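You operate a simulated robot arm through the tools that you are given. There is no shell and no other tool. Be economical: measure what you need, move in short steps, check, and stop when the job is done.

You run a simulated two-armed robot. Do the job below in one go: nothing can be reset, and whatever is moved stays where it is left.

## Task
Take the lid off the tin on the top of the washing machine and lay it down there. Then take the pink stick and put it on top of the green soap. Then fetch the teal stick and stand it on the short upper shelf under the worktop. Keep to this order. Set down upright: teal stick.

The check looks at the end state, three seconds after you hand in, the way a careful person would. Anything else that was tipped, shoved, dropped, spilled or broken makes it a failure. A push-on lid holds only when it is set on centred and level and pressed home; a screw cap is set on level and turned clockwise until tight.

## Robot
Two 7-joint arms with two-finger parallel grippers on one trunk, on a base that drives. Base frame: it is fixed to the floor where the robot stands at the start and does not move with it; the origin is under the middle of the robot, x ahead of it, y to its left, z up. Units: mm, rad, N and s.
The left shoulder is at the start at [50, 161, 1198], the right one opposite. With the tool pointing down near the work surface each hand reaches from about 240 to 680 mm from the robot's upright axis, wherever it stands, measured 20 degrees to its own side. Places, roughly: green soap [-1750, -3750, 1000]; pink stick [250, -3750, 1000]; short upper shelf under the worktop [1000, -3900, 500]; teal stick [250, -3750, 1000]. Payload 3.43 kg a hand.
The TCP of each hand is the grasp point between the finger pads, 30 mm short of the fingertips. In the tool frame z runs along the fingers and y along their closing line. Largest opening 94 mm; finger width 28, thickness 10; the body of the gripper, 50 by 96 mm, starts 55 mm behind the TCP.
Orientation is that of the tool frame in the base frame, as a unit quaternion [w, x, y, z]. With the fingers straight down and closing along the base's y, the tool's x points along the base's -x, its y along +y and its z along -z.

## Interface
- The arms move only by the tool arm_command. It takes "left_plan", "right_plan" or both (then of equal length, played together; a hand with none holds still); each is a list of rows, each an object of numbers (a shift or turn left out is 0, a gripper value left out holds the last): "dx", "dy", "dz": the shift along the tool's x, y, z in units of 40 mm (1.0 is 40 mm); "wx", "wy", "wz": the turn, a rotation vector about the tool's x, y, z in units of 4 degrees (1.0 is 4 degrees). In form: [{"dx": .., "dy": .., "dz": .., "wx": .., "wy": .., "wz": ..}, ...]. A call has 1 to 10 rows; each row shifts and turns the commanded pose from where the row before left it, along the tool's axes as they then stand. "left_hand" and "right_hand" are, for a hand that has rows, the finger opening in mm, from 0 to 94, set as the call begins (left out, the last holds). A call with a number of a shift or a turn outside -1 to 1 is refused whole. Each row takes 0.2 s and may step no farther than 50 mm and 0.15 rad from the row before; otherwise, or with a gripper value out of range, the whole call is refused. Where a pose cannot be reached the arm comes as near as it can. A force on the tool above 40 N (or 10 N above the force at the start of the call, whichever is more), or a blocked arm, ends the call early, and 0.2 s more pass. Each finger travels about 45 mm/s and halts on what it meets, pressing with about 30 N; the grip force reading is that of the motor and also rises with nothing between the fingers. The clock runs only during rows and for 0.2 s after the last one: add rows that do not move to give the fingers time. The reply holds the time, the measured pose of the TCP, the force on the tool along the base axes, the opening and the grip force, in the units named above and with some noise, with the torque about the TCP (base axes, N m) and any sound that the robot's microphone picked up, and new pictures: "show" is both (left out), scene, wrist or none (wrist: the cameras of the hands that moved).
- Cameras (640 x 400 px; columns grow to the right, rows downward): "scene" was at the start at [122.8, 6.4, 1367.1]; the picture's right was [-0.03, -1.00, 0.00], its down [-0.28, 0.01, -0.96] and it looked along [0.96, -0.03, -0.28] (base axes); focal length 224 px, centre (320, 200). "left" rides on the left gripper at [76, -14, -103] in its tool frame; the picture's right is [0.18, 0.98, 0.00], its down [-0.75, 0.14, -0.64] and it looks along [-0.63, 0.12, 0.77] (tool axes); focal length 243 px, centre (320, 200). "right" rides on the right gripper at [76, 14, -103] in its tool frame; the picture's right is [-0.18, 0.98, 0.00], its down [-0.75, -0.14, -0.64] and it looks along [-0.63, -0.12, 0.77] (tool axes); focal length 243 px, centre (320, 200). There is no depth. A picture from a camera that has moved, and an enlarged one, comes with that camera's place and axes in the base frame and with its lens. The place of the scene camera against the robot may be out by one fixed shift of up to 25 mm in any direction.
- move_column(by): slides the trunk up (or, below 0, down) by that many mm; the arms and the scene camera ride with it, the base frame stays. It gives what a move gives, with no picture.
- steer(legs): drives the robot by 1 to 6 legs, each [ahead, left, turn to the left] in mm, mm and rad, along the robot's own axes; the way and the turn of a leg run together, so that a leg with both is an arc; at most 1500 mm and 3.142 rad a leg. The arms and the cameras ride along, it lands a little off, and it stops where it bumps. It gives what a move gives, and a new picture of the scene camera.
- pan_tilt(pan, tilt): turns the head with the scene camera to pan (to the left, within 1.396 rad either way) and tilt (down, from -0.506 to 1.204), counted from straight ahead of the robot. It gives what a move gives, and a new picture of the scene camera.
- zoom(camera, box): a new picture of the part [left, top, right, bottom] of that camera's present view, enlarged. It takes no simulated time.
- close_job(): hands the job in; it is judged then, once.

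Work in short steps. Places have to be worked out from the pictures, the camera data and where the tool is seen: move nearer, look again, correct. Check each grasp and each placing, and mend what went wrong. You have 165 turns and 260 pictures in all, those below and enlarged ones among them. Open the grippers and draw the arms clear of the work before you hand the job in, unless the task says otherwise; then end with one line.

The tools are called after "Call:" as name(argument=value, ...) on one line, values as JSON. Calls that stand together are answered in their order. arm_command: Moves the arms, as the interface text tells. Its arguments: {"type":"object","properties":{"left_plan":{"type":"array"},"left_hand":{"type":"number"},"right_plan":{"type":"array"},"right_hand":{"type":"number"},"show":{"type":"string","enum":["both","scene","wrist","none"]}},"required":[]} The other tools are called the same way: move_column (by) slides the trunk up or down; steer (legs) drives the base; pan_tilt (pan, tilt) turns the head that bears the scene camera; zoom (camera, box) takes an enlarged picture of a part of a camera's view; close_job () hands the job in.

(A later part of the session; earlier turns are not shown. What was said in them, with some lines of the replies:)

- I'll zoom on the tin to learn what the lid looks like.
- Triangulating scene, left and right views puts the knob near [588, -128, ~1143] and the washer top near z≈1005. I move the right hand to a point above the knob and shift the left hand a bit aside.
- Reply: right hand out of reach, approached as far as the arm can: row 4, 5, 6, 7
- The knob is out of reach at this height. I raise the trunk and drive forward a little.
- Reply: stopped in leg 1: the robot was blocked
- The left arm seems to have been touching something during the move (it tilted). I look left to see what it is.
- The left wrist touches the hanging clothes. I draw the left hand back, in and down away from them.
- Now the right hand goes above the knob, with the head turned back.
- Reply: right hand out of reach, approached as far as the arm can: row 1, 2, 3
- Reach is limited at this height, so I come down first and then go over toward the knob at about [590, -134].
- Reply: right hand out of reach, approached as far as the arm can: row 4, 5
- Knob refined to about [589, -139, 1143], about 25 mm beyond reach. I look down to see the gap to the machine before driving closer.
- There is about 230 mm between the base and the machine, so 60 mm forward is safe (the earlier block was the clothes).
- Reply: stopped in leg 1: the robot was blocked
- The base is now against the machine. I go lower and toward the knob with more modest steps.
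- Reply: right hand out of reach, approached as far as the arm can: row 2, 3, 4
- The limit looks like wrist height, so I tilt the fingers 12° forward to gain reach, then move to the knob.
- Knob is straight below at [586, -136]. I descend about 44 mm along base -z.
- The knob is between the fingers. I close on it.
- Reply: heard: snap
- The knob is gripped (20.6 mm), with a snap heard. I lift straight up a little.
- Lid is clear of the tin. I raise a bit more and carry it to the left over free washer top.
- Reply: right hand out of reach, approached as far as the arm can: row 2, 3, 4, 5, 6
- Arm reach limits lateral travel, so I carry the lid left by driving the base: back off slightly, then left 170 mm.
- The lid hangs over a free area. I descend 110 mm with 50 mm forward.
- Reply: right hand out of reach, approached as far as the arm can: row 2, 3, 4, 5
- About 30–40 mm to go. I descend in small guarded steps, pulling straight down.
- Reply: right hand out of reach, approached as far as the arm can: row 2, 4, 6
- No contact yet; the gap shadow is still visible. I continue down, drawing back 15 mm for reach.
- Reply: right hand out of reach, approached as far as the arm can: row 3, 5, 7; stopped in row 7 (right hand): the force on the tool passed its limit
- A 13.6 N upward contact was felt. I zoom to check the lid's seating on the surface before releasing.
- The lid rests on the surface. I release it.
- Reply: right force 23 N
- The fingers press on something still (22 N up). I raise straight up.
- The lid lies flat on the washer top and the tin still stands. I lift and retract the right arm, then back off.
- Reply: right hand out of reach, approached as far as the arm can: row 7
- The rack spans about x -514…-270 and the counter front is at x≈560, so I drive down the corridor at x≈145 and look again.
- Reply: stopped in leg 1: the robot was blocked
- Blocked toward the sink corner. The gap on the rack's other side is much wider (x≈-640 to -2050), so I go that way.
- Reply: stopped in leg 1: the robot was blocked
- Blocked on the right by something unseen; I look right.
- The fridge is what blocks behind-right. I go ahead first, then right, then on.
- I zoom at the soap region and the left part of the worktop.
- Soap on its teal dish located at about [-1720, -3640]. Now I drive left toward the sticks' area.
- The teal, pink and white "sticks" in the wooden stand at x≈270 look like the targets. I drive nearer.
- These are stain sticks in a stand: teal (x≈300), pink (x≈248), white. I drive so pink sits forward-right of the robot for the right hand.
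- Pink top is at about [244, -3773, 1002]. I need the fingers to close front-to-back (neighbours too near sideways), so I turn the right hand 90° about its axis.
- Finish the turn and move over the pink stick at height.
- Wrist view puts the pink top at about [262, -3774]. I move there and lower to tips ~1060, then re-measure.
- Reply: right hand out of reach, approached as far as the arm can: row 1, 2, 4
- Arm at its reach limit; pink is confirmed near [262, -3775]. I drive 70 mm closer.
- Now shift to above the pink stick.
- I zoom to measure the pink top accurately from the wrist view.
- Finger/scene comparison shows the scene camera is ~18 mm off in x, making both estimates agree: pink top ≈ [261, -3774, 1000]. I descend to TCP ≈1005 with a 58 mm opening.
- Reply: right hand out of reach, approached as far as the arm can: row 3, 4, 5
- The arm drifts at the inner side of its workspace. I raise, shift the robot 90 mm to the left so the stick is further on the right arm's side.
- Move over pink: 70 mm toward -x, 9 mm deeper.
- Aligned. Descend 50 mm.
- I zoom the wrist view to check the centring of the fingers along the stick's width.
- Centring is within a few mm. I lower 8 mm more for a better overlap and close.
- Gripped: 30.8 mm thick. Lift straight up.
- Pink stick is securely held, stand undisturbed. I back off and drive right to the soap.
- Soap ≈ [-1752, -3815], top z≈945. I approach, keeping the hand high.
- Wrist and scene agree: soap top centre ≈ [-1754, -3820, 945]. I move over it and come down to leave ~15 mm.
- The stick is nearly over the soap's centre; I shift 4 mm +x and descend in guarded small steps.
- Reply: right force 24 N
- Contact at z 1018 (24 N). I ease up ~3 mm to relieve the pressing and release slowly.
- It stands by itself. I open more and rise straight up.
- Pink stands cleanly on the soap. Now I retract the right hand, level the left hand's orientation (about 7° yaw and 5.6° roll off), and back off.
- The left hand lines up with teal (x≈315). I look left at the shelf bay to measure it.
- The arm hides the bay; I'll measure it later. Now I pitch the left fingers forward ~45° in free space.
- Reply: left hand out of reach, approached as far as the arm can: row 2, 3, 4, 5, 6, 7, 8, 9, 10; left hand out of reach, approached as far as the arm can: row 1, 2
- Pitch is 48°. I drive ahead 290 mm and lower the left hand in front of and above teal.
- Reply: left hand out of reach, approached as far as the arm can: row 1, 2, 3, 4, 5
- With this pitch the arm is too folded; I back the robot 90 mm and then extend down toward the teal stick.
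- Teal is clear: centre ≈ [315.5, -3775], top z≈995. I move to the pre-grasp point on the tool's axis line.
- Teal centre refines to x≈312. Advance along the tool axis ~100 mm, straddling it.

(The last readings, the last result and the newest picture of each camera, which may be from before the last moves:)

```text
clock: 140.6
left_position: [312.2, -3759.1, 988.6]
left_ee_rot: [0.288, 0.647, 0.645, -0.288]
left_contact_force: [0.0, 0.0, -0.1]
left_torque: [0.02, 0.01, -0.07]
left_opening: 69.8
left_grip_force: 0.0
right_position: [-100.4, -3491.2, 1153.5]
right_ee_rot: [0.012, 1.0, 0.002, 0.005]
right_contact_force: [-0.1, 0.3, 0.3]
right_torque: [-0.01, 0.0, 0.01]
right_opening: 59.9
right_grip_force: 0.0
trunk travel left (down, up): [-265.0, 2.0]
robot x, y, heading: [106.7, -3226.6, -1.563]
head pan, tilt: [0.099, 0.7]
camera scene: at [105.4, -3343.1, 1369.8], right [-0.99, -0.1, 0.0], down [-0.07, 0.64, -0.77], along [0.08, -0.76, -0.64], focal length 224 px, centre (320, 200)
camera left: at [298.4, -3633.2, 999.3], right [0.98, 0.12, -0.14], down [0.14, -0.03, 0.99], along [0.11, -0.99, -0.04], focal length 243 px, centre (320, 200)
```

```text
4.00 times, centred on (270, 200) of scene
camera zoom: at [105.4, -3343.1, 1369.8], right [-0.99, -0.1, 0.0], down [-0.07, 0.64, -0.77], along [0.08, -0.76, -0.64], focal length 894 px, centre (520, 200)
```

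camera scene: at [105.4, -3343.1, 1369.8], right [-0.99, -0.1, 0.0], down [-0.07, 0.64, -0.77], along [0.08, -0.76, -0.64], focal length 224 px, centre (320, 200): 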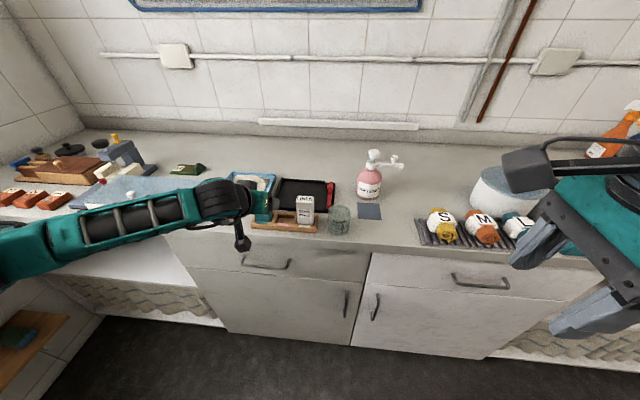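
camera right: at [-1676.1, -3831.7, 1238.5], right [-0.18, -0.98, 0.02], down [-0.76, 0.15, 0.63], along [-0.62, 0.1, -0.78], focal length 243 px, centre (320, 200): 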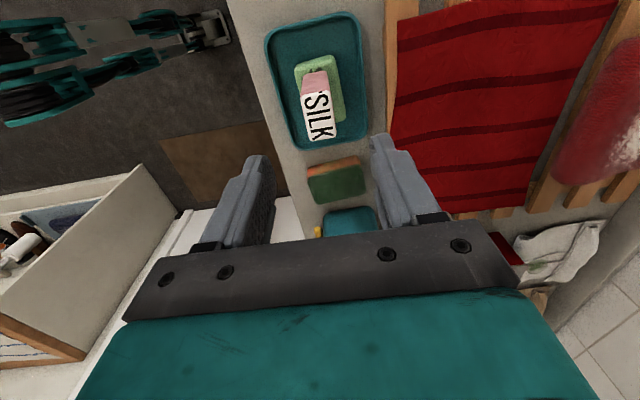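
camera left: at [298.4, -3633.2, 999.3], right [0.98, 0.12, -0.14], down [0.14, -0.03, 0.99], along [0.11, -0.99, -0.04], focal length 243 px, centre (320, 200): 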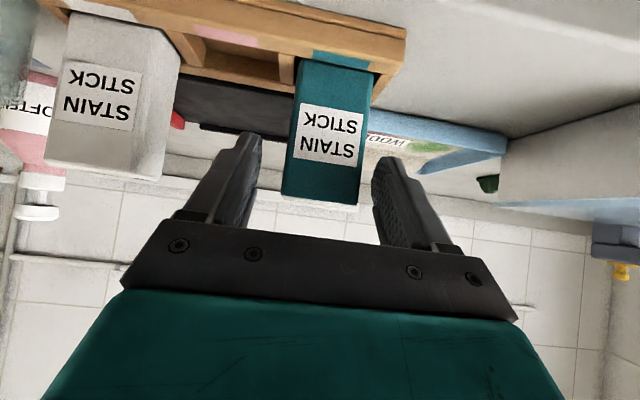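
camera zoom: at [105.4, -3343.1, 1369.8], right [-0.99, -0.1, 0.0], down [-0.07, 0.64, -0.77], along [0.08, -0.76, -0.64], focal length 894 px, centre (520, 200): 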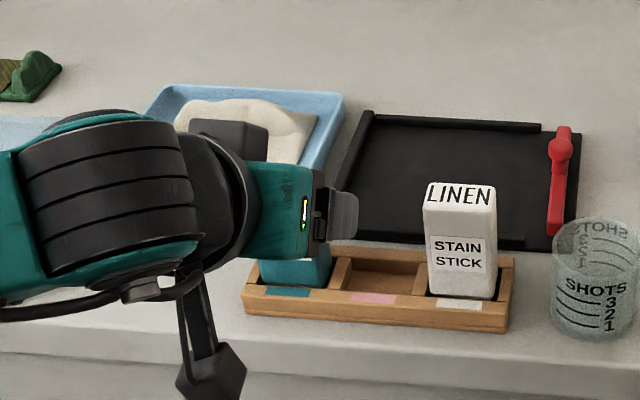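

Good alignment. Advance 20 mm more and close.

Call:
arm_command(left_plan=[{"dz": 0.25}, {"dz": 0.25}, {}], show="none")

Call:
arm_command(left_plan=[{}, {}, {}, {}, {}], left_hand=15, show="wrist")

```text
clock: 141.4
left_position: [312.4, -3773.9, 974.2]
left_ee_rot: [0.287, 0.647, 0.645, -0.287]
left_contact_force: [-0.5, 0.4, -0.5]
left_torque: [-0.02, -0.01, 0.02]
left_opening: 70.0
left_grip_force: 0.0
right_position: [-101.5, -3490.5, 1154.2]
right_ee_rot: [0.011, 1.0, 0.002, 0.005]
right_contact_force: [0.3, -0.1, -0.3]
right_torque: [-0.03, 0.02, -0.01]
right_opening: 59.9
right_grip_force: 0.0
trunk travel left (down, up): [-265.0, 2.0]
robot x, y, heading: [109.5, -3227.2, -1.57]
head pan, tilt: [0.099, 0.7]
```

```text
clock: 142.6
left_position: [311.3, -3774.0, 974.2]
left_ee_rot: [0.287, 0.647, 0.645, -0.288]
left_contact_force: [-0.2, -0.4, 0.1]
left_torque: [0.01, -0.02, 0.03]
left_opening: 47.7
left_grip_force: 30.1
right_position: [-100.5, -3489.6, 1153.2]
right_ee_rot: [0.011, 1.0, 0.001, 0.006]
right_contact_force: [0.4, 0.9, 0.6]
right_torque: [-0.02, 0.02, -0.02]
right_opening: 59.7
right_grip_force: 0.0
trunk travel left (down, up): [-265.0, 2.0]
robot x, y, heading: [107.7, -3228.0, -1.574]
head pan, tilt: [0.099, 0.7]
camera left: at [297.8, -3648.4, 986.2], right [0.98, 0.12, -0.14], down [0.14, -0.03, 0.99], along [0.11, -0.99, -0.04], focal length 243 px, centre (320, 200)
```

left: 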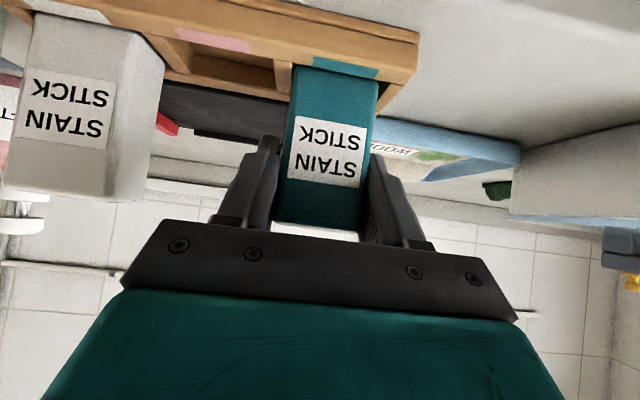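

Gripped (47.7 mm). I lift straight up.

Call:
arm_command(left_plan=[{"dz": -0.166, "dx": -0.187}, {"dz": -0.166, "dx": -0.187}, {"dz": -0.332, "dx": -0.374}, {"dz": -0.5, "dx": -0.56}, {"dz": -0.5, "dx": -0.56}, {}], show="both")

```text
clock: 144.0
left_position: [312.0, -3774.6, 1073.4]
left_ee_rot: [0.286, 0.648, 0.645, -0.288]
left_contact_force: [-0.6, 0.9, -1.2]
left_torque: [0.03, 0.01, -0.04]
left_opening: 47.5
left_grip_force: 30.2
right_position: [-100.5, -3489.5, 1153.8]
right_ee_rot: [0.012, 1.0, 0.001, 0.006]
right_contact_force: [0.0, 0.0, 0.3]
right_torque: [0.01, 0.03, 0.0]
right_opening: 59.9
right_grip_force: 0.0
trunk travel left (down, up): [-265.0, 2.0]
robot x, y, heading: [110.7, -3228.3, -1.572]
head pan, tilt: [0.099, 0.7]
camera scene: at [105.5, -3343.4, 1369.7], right [-0.99, -0.1, 0.0], down [-0.07, 0.64, -0.76], along [0.08, -0.76, -0.64], focal length 224 px, centre (320, 200)
camera left: at [297.9, -3649.5, 1086.0], right [0.98, 0.12, -0.14], down [0.14, -0.03, 0.99], along [0.12, -0.99, -0.05], focal length 243 px, centre (320, 200)
```

scene: 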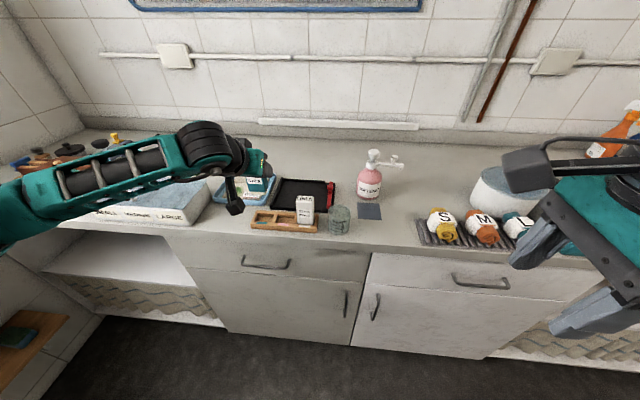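
left: 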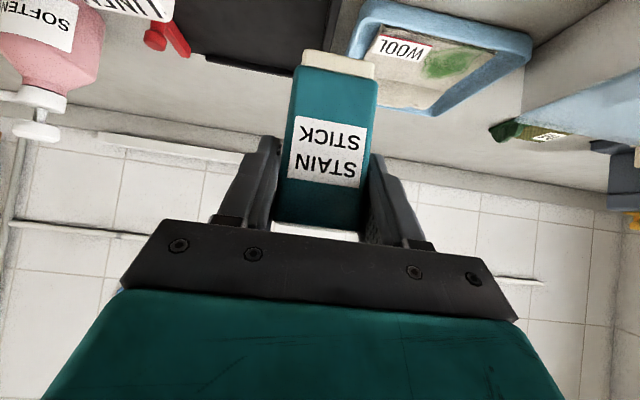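

Teal hangs upright, bottom ≈ TCP−63. I back off and move left, then look at the bay.

Call:
steer(legs=[[-250, 0, 0], [0, 400, 0]])

Call:
pan_tilt(pan=0.25, tilt=0.75)

```text
clock: 147.9
left_position: [705.6, -3524.4, 1073.0]
left_ee_rot: [0.287, 0.647, 0.644, -0.289]
left_contact_force: [-0.2, 0.1, -0.5]
left_torque: [-0.03, 0.0, -0.01]
left_opening: 47.9
left_grip_force: 30.3
right_position: [294.3, -3238.9, 1153.9]
right_ee_rot: [0.011, 1.0, 0.001, 0.004]
right_contact_force: [1.0, 0.0, 0.1]
right_torque: [-0.04, 0.02, 0.02]
right_opening: 59.7
right_grip_force: 0.1
trunk travel left (down, up): [-265.0, 2.0]
robot x, y, heading: [502.1, -2978.1, -1.569]
head pan, tilt: [0.099, 0.7]
camera scene: at [499.6, -3092.3, 1369.8], right [-0.99, -0.1, 0.0], down [-0.07, 0.64, -0.76], along [0.08, -0.76, -0.64], focal length 224 px, centre (320, 200)
```

scene: 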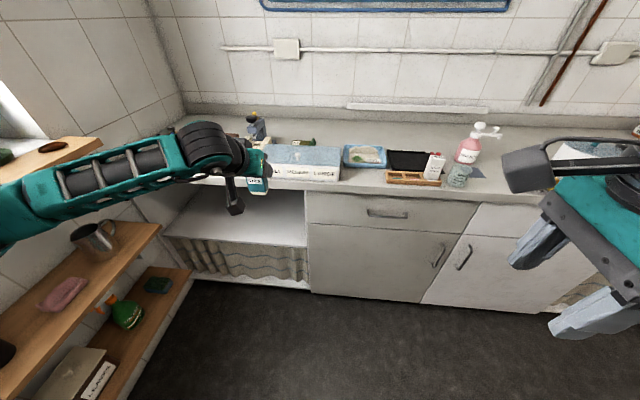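

```text
clock: 148.6
left_position: [705.4, -3524.7, 1074.4]
left_ee_rot: [0.287, 0.647, 0.645, -0.288]
left_contact_force: [0.5, -0.2, -1.0]
left_torque: [-0.04, 0.01, 0.02]
left_opening: 47.7
left_grip_force: 29.9
right_position: [293.2, -3239.8, 1154.3]
right_ee_rot: [0.011, 1.0, 0.002, 0.006]
right_contact_force: [0.8, 0.2, 0.7]
right_torque: [0.01, 0.02, 0.0]
right_opening: 60.0
right_grip_force: 0.0
trunk travel left (down, up): [-265.0, 2.0]
robot x, y, heading: [499.8, -2978.3, -1.563]
head pan, tilt: [0.25, 0.75]
camera scene: at [511.0, -3088.1, 1365.5], right [-0.97, -0.25, 0.0], down [-0.17, 0.66, -0.73], along [0.18, -0.71, -0.68], focal length 224 px, centre (320, 200)
```

scene: 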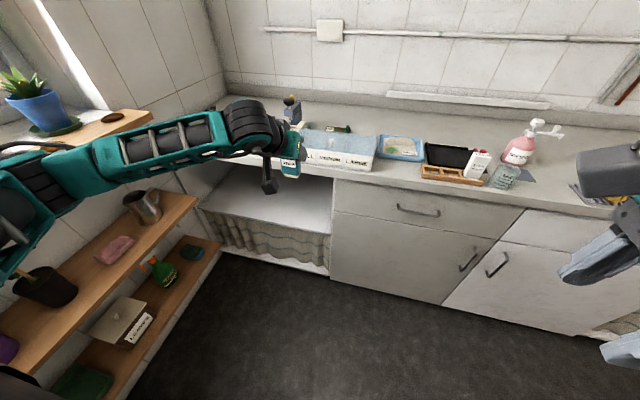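

Bay spans x≈640–1310, shelf front edge about y≈-3730, z≈500–550. I lower the trunk here, clear of the counter.

Call:
move_column(by=-262)

Call:
steer(legs=[[0, 90, 0]])

Call:
arm_command(left_plan=[{"dz": 0.5, "dx": 0.56}, {"dz": 0.5, "dx": 0.56}, {"dz": 0.5, "dx": 0.56}, {"dz": 0.5, "dx": 0.56}, {}], show="both")

```text
clock: 151.3
left_position: [706.4, -3523.5, 811.2]
left_ee_rot: [0.287, 0.647, 0.645, -0.288]
left_contact_force: [-0.5, -0.9, 0.0]
left_torque: [0.01, -0.01, 0.01]
left_opening: 47.6
left_grip_force: 30.4
right_position: [294.2, -3240.0, 890.8]
right_ee_rot: [0.011, 1.0, 0.001, 0.005]
right_contact_force: [-0.1, -0.8, 0.7]
right_torque: [0.01, 0.03, 0.01]
right_opening: 59.9
right_grip_force: 0.1
trunk travel left (down, up): [-3.0, 264.0]
robot x, y, heading: [499.4, -2975.7, -1.573]
head pan, tilt: [0.25, 0.75]
```

```text
clock: 152.4
left_position: [796.1, -3523.6, 811.3]
left_ee_rot: [0.287, 0.646, 0.646, -0.288]
left_contact_force: [0.6, 0.1, -0.6]
left_torque: [0.04, 0.0, 0.02]
left_opening: 47.7
left_grip_force: 29.7
right_position: [383.3, -3239.5, 892.2]
right_ee_rot: [0.011, 1.0, 0.002, 0.005]
right_contact_force: [0.2, 0.3, 0.1]
right_torque: [0.02, -0.03, -0.02]
right_opening: 60.0
right_grip_force: 0.0
trunk travel left (down, up): [-3.0, 264.0]
robot x, y, heading: [593.8, -2977.3, -1.568]
head pan, tilt: [0.25, 0.75]
camera scene: at [600.5, -3087.7, 1103.5], right [-0.97, -0.25, 0.0], down [-0.17, 0.66, -0.73], along [0.18, -0.71, -0.68], focal length 224 px, centre (320, 200)
```

scene: 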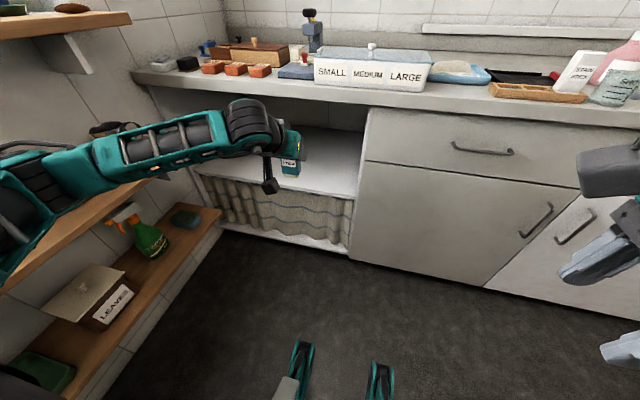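

```text
clock: 153.6
left_position: [795.7, -3523.2, 691.6]
left_ee_rot: [0.288, 0.646, 0.645, -0.288]
left_contact_force: [0.4, 0.8, -0.8]
left_torque: [0.03, -0.03, -0.03]
left_opening: 48.0
left_grip_force: 29.8
right_position: [382.7, -3239.0, 890.8]
right_ee_rot: [0.012, 1.0, 0.002, 0.005]
right_contact_force: [0.1, -0.5, -0.6]
right_torque: [-0.04, 0.04, -0.01]
right_opening: 60.0
right_grip_force: 0.0
trunk travel left (down, up): [-3.0, 264.0]
robot x, y, heading: [587.4, -2980.5, -1.565]
head pan, tilt: [0.25, 0.75]
camera scene: at [600.4, -3087.7, 1103.5], right [-0.97, -0.25, 0.0], down [-0.17, 0.66, -0.73], along [0.18, -0.71, -0.68], focal length 224 px, centre (320, 200)
camera left: at [781.4, -3396.4, 702.8], right [0.98, 0.12, -0.14], down [0.14, -0.03, 0.99], along [0.12, -0.99, -0.04], focal length 243 px, centre (320, 200)
```

scene: 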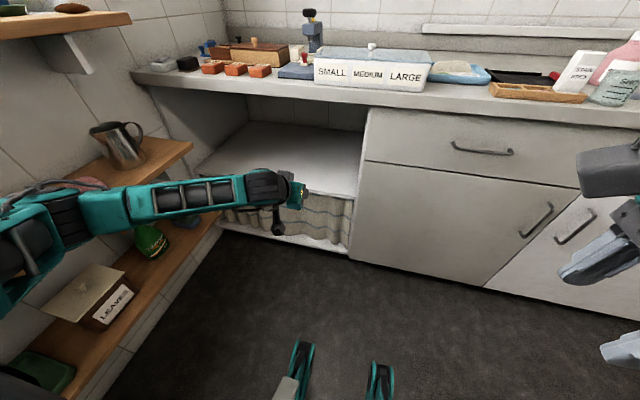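
left: 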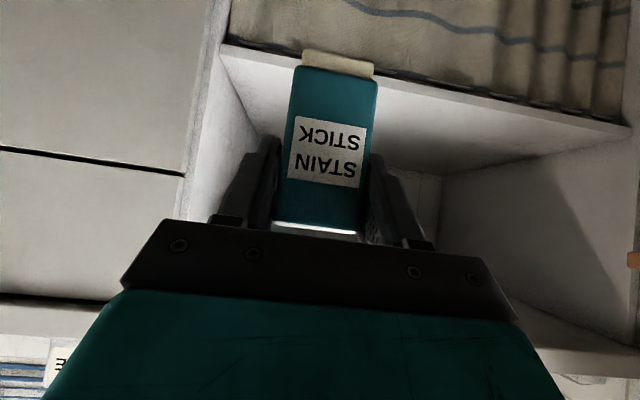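

Triangulated: shelf front edge ≈ y -3775, z≈475–488. I lower the hand another 110 mm here in the open.

Call:
arm_command(left_plan=[{"dz": 0.5, "dx": 0.56}, {"dz": 0.5, "dx": 0.56}, {"dz": 0.5, "dx": 0.56}, {"dz": 0.33, "dx": 0.37}, {}], show="both")

```text
clock: 154.8
left_position: [805.6, -3526.1, 640.9]
left_ee_rot: [0.285, 0.647, 0.646, -0.286]
left_contact_force: [0.4, 0.0, -0.9]
left_torque: [-0.03, 0.0, -0.01]
left_opening: 47.9
left_grip_force: 29.7
left hand out of reach, approached as far as the arm can: row 2, 3, 4
right_position: [383.0, -3238.8, 891.3]
right_ee_rot: [0.011, 1.0, 0.003, 0.005]
right_contact_force: [-0.5, 0.2, 0.1]
right_torque: [-0.01, 0.0, -0.03]
right_opening: 60.0
right_grip_force: 0.0
trunk travel left (down, up): [-3.0, 264.0]
robot x, y, heading: [592.2, -2977.2, -1.568]
head pan, tilt: [0.25, 0.75]
camera scene: at [600.4, -3087.7, 1103.5], right [-0.97, -0.25, 0.0], down [-0.17, 0.66, -0.73], along [0.18, -0.71, -0.68], focal length 224 px, centre (320, 200)
camera left: at [791.4, -3401.5, 653.2], right [0.98, 0.12, -0.14], down [0.14, -0.03, 0.99], along [0.11, -0.99, -0.05], focal length 243 px, centre (320, 200)
```

scene: 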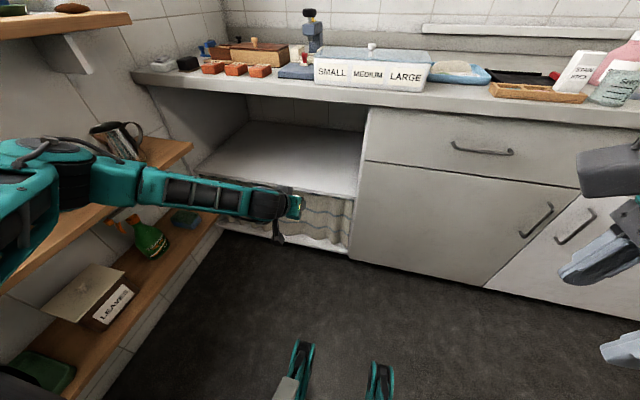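
left: 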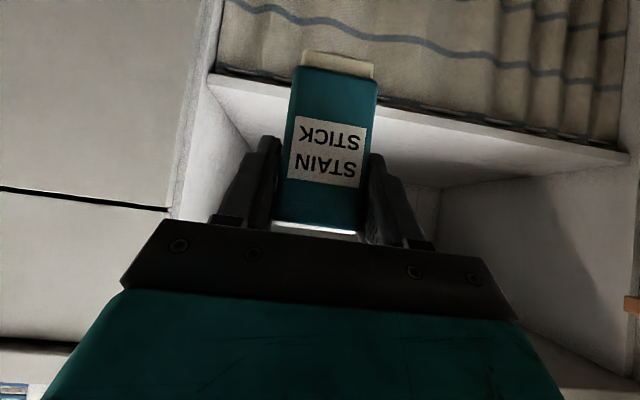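

The arm is at a limit here. I test whether being more extended helps: forward 80 mm, then down.

Call:
arm_command(left_plan=[{"dz": 0.75, "dx": -0.66}, {"dz": 0.75, "dx": -0.66}, {"dz": 0.5, "dx": 0.56}, {"dz": 0.5, "dx": 0.56}, {}], show="none")

```text
clock: 156.0
left_position: [805.9, -3605.7, 579.3]
left_ee_rot: [0.287, 0.646, 0.646, -0.288]
left_contact_force: [0.0, -0.7, -0.3]
left_torque: [-0.01, 0.0, 0.0]
left_opening: 47.7
left_grip_force: 30.2
right_position: [382.8, -3238.2, 892.2]
right_ee_rot: [0.011, 1.0, 0.003, 0.006]
right_contact_force: [0.6, -0.3, 0.2]
right_torque: [0.03, 0.02, 0.01]
right_opening: 59.7
right_grip_force: 0.1
trunk travel left (down, up): [-3.0, 264.0]
robot x, y, heading: [591.4, -2975.6, -1.567]
head pan, tilt: [0.25, 0.75]
```

Reached z 579 when extended. I take a wrist view to refine the shelf height.

Call:
arm_command(left_plan=[{}], show="both")

Call:
zoom(camera="left", box=[180, 20, 500, 220])

```text
clock: 156.4
left_position: [807.0, -3605.7, 580.2]
left_ee_rot: [0.287, 0.647, 0.645, -0.287]
left_contact_force: [-0.3, 1.0, 0.1]
left_torque: [-0.03, 0.0, -0.05]
left_opening: 47.5
left_grip_force: 30.0
right_position: [383.3, -3239.4, 892.0]
right_ee_rot: [0.011, 1.0, 0.003, 0.005]
right_contact_force: [-0.7, 0.0, 1.0]
right_torque: [0.0, -0.02, 0.02]
right_opening: 59.9
right_grip_force: 0.1
trunk travel left (down, up): [-3.0, 264.0]
robot x, y, heading: [590.1, -2976.2, -1.565]
head pan, tilt: [0.25, 0.75]
camera scene: at [600.3, -3087.7, 1103.5], right [-0.97, -0.25, 0.0], down [-0.17, 0.66, -0.73], along [0.18, -0.71, -0.68], focal length 224 px, centre (320, 200)
camera left: at [792.0, -3480.4, 591.9], right [0.98, 0.12, -0.14], down [0.14, -0.03, 0.99], along [0.12, -0.99, -0.04], focal length 243 px, centre (320, 200)
```

scene: 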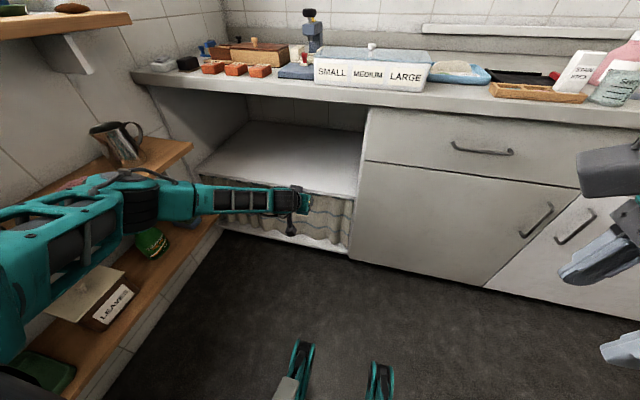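
left: 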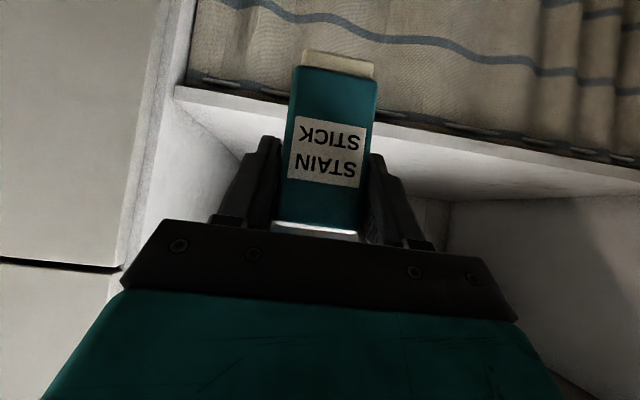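

```text
2.00 times, centred on (340, 120) of left
camera zoom: at [792.0, -3480.4, 591.9], right [0.98, 0.12, -0.14], down [0.14, -0.03, 0.99], along [0.12, -0.99, -0.04], focal length 485 px, centre (280, 360)
```

zoom: 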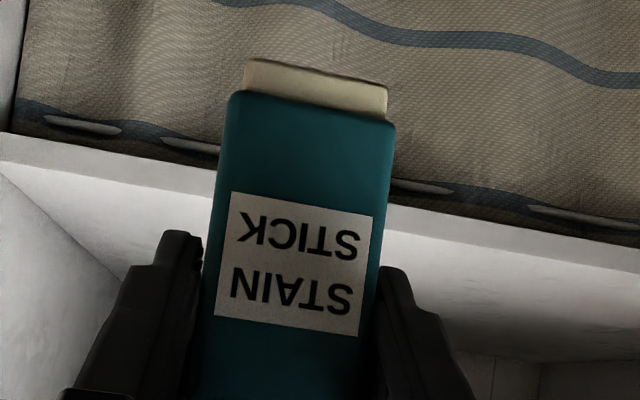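

Shelf top z≈485–497; stick bottom is now ≈517. I drive forward 240 mm to bring the stick over the shelf.

Call:
steer(legs=[[235, 0, 0]])

Call:
arm_command(left_plan=[{}], show="wrist")

```text
clock: 158.1
left_position: [808.7, -3837.6, 579.9]
left_ee_rot: [0.287, 0.647, 0.645, -0.287]
left_contact_force: [0.9, -0.3, -0.6]
left_torque: [-0.03, 0.0, 0.02]
left_opening: 47.7
left_grip_force: 30.0
right_position: [384.9, -3472.1, 891.5]
right_ee_rot: [0.012, 1.0, 0.004, 0.005]
right_contact_force: [-0.5, -0.3, 0.0]
right_torque: [0.03, 0.01, -0.02]
right_opening: 60.0
right_grip_force: 0.1
trunk travel left (down, up): [-3.0, 264.0]
robot x, y, heading: [590.7, -3210.6, -1.561]
head pan, tilt: [0.25, 0.75]
camera scene: at [601.6, -3320.2, 1103.5], right [-0.97, -0.25, 0.0], down [-0.17, 0.66, -0.73], along [0.18, -0.71, -0.68], focal length 224 px, centre (320, 200)
```

scene: 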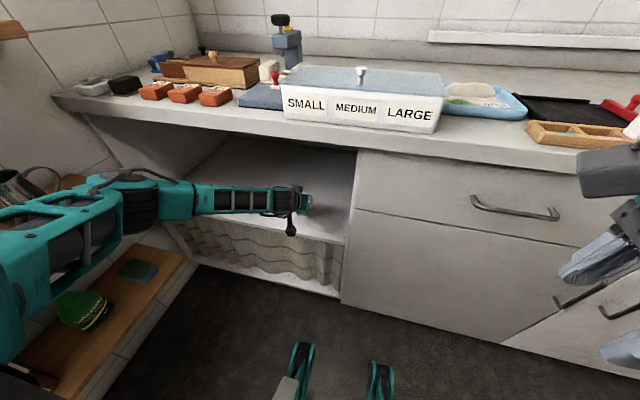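

```text
clock: 158.5
left_position: [808.4, -3838.7, 580.1]
left_ee_rot: [0.286, 0.647, 0.646, -0.286]
left_contact_force: [0.4, 0.4, -0.4]
left_torque: [-0.02, 0.0, 0.0]
left_opening: 47.6
left_grip_force: 30.5
right_position: [384.2, -3471.9, 891.2]
right_ee_rot: [0.01, 1.0, 0.004, 0.005]
right_contact_force: [0.2, 0.6, -0.1]
right_torque: [-0.03, -0.01, 0.02]
right_opening: 60.0
right_grip_force: 0.1
trunk travel left (down, up): [-3.0, 264.0]
robot x, y, heading: [593.2, -3213.3, -1.567]
head pan, tilt: [0.25, 0.75]
camera left: at [793.9, -3712.5, 591.8], right [0.98, 0.12, -0.14], down [0.14, -0.03, 0.99], along [0.12, -0.99, -0.05], focal length 243 px, centre (320, 200)
```

left: 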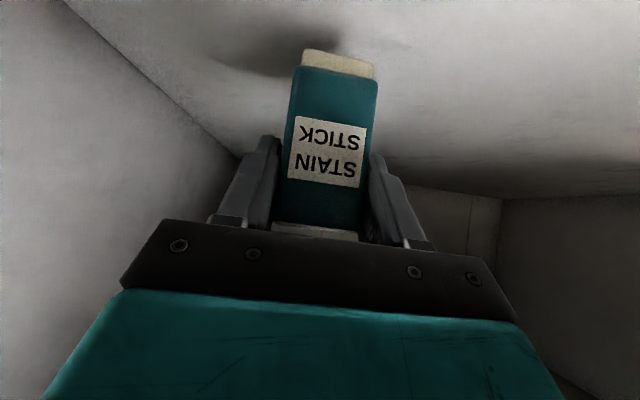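

Over the shelf. I descend in guarded small steps until contact.

Call:
arm_command(left_plan=[{"dz": 0.13, "dx": 0.15}, {"dz": 0.1, "dx": 0.112}, {"dz": 0.0665, "dx": 0.0747}, {"dz": 0.05, "dx": 0.056}, {"dz": 0.05, "dx": 0.056}, {"dz": 0.05, "dx": 0.056}, {"dz": 0.05, "dx": 0.056}, {"dz": 0.05, "dx": 0.056}, {}], show="wrist")

```text
clock: 160.5
left_position: [807.2, -3840.8, 555.5]
left_ee_rot: [0.289, 0.646, 0.646, -0.287]
left_contact_force: [1.4, 2.1, 24.5]
left_torque: [0.08, -0.03, -0.01]
left_opening: 47.6
left_grip_force: 29.8
left hand out of reach, approached as far as the arm can: row 7
right_position: [383.7, -3470.8, 892.4]
right_ee_rot: [0.012, 1.0, 0.004, 0.007]
right_contact_force: [0.1, 0.9, 1.6]
right_torque: [0.03, 0.0, 0.01]
right_opening: 59.8
right_grip_force: 0.0
trunk travel left (down, up): [-3.0, 264.0]
robot x, y, heading: [592.7, -3209.4, -1.565]
head pan, tilt: [0.25, 0.75]
camera left: at [793.2, -3715.1, 567.1], right [0.98, 0.12, -0.14], down [0.14, -0.03, 0.99], along [0.12, -0.99, -0.04], focal length 243 px, centre (320, 200)
```

left: 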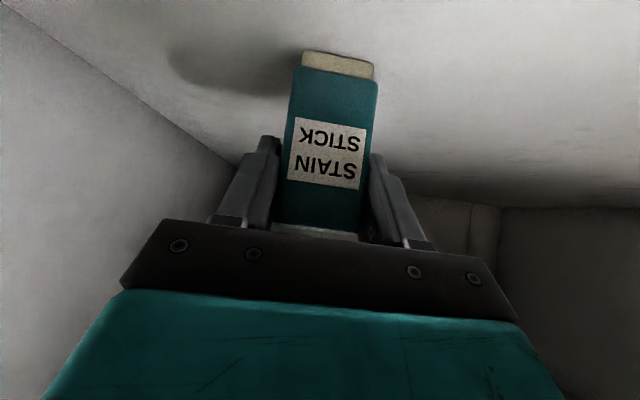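

Contact at z 555 (24 N). Ease off ~4 mm, then open.

Call:
arm_command(left_plan=[{"dz": -0.066, "dx": -0.075}, {}], show="none")

Call:
arm_command(left_plan=[{}, {}, {}], left_hand=58, show="wrist")

```text
clock: 161.1
left_position: [806.7, -3838.7, 556.2]
left_ee_rot: [0.287, 0.647, 0.646, -0.287]
left_contact_force: [0.1, -4.7, 10.5]
left_torque: [-0.44, 0.0, 0.06]
left_opening: 47.5
left_grip_force: 29.8
right_position: [383.2, -3470.4, 891.6]
right_ee_rot: [0.011, 1.0, 0.003, 0.006]
right_contact_force: [0.4, -0.8, -0.9]
right_torque: [0.01, 0.01, -0.03]
right_opening: 60.2
right_grip_force: 0.0
trunk travel left (down, up): [-3.0, 264.0]
robot x, y, heading: [590.8, -3212.5, -1.563]
head pan, tilt: [0.25, 0.75]
```

```text
clock: 161.9
left_position: [808.7, -3839.5, 554.5]
left_ee_rot: [0.286, 0.647, 0.646, -0.287]
left_contact_force: [0.1, 0.5, -0.2]
left_torque: [-0.01, -0.02, 0.01]
left_opening: 57.9
left_grip_force: 0.2
right_position: [383.2, -3471.8, 892.4]
right_ee_rot: [0.011, 1.0, 0.004, 0.006]
right_contact_force: [-0.4, -0.2, -0.9]
right_torque: [0.01, 0.02, 0.01]
right_opening: 60.1
right_grip_force: 0.1
trunk travel left (down, up): [-3.0, 264.0]
robot x, y, heading: [592.1, -3211.2, -1.563]
head pan, tilt: [0.25, 0.75]
camera left: at [793.6, -3713.2, 566.8], right [0.98, 0.12, -0.14], down [0.14, -0.03, 0.99], along [0.12, -0.99, -0.05], focal length 243 px, centre (320, 200)
```

left: 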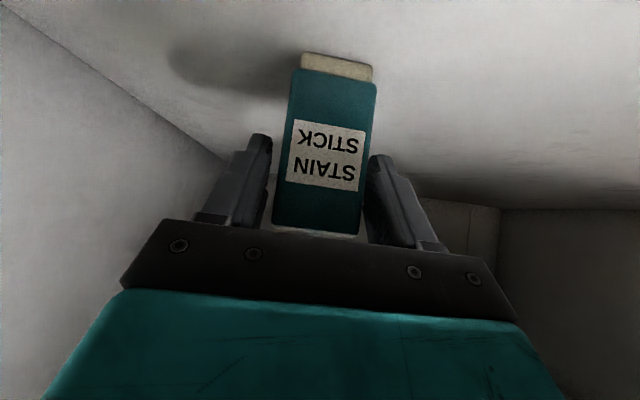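

Stands freely. Open wider and retreat along the tool axis.

Call:
arm_command(left_plan=[{}, {}, {}], left_hand=76, show="none")

Call:
arm_command(left_plan=[{"dz": -0.4}, {"dz": -0.6}, {"dz": -0.7}, {"dz": -0.7}, {}], show="wrist")

```text
clock: 162.7
left_position: [808.2, -3839.6, 555.6]
left_ee_rot: [0.285, 0.648, 0.645, -0.287]
left_contact_force: [0.0, 0.2, 0.0]
left_torque: [0.03, -0.01, 0.0]
left_opening: 75.9
left_grip_force: 0.0
right_position: [383.8, -3471.8, 891.6]
right_ee_rot: [0.011, 1.0, 0.004, 0.006]
right_contact_force: [0.5, 0.0, 0.2]
right_torque: [0.04, 0.0, 0.01]
right_opening: 59.9
right_grip_force: 0.0
trunk travel left (down, up): [-3.0, 264.0]
robot x, y, heading: [592.3, -3207.9, -1.568]
head pan, tilt: [0.25, 0.75]
```

```text
clock: 163.9
left_position: [831.8, -3787.7, 613.1]
left_ee_rot: [0.286, 0.647, 0.646, -0.287]
left_contact_force: [-0.6, -0.5, 0.7]
left_torque: [0.01, 0.0, 0.0]
left_opening: 75.8
left_grip_force: 0.0
left hand out of reach, approached as far as the arm can: row 1, 2, 3, 4
right_position: [383.3, -3471.4, 892.4]
right_ee_rot: [0.011, 1.0, 0.003, 0.006]
right_contact_force: [-0.3, 0.2, -0.2]
right_torque: [0.01, 0.03, -0.01]
right_opening: 60.0
right_grip_force: 0.0
trunk travel left (down, up): [-3.0, 264.0]
robot x, y, heading: [590.2, -3211.6, -1.564]
head pan, tilt: [0.25, 0.75]
camera left: at [817.7, -3662.2, 625.4], right [0.98, 0.12, -0.14], down [0.14, -0.03, 0.99], along [0.12, -0.99, -0.05], focal length 243 px, centre (320, 200)
```

left: 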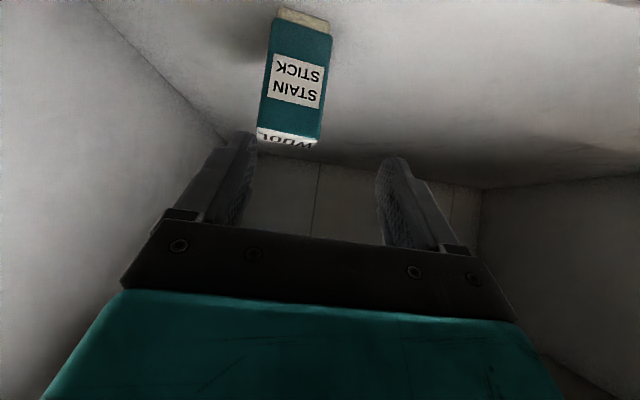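

The stick still stands. I drive straight back, clear of the bay, and look.

Call:
steer(legs=[[-350, 0, 0]])

Call:
zoom(camera="left", box=[200, 50, 440, 200])

Call:
zoom(camera="scene", box=[170, 60, 650, 260])

```text
clock: 166.2
left_position: [832.5, -3440.1, 611.9]
left_ee_rot: [0.287, 0.644, 0.649, -0.285]
left_contact_force: [0.8, -0.1, -0.2]
left_torque: [-0.01, 0.01, 0.02]
left_opening: 76.1
left_grip_force: 0.1
right_position: [383.5, -3126.7, 892.2]
right_ee_rot: [0.011, 1.0, 0.006, 0.005]
right_contact_force: [-0.4, -0.2, 0.1]
right_torque: [0.0, -0.03, 0.06]
right_opening: 59.8
right_grip_force: 0.1
trunk travel left (down, up): [-3.0, 264.0]
robot x, y, heading: [589.3, -2859.9, -1.558]
head pan, tilt: [0.25, 0.75]
camera scene: at [599.3, -2972.7, 1103.5], right [-0.97, -0.26, 0.0], down [-0.18, 0.66, -0.73], along [0.19, -0.71, -0.68], focal length 224 px, centre (320, 200)
```

scene: 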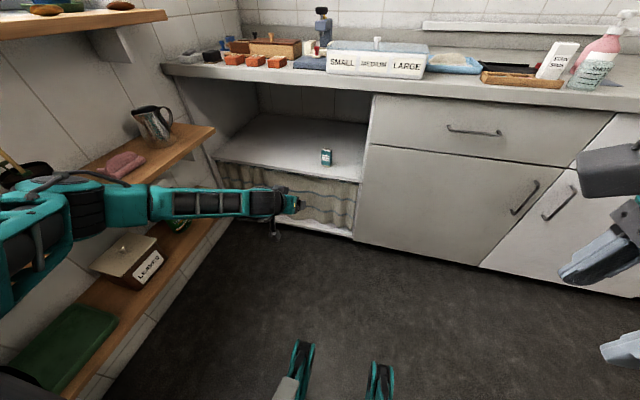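

```text
2.67 times, centred on (320, 125) of left
camera zoom: at [817.8, -3313.3, 625.0], right [0.98, 0.13, -0.14], down [0.14, -0.03, 0.99], along [0.12, -0.99, -0.05], focal length 647 px, centre (320, 400)
```

zoom: 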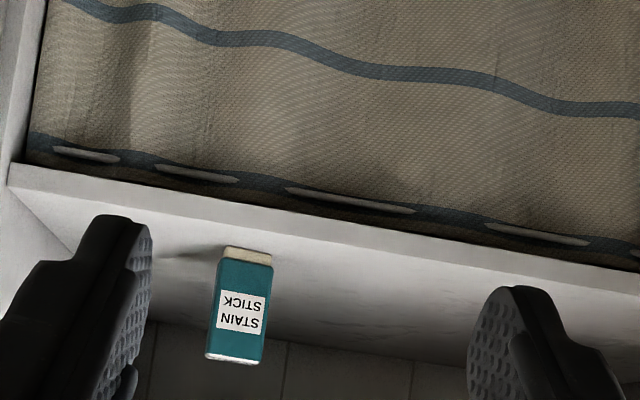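

```text
refused: 650 is not a number from 0 to 640
```

Teal stands upright on the shelf, pink stands on the soap, and the lid lies beside the tin on the washer. Both hands are open and clear, so I hand in.

Call:
close_job()

```text
The job is handed in.
```

I handed the job in with all three steps done in order: the lid lies beside the tin on the washing machine, the pink stick stands on the green soap, and the teal stick stands upright on the shelf under the worktop. Early on, the left wrist brushed the hanging clothes. A snap was also heard as I gripped the lid knob. I saw no damage or displaced items from either, though I didn't check the clothes closely.
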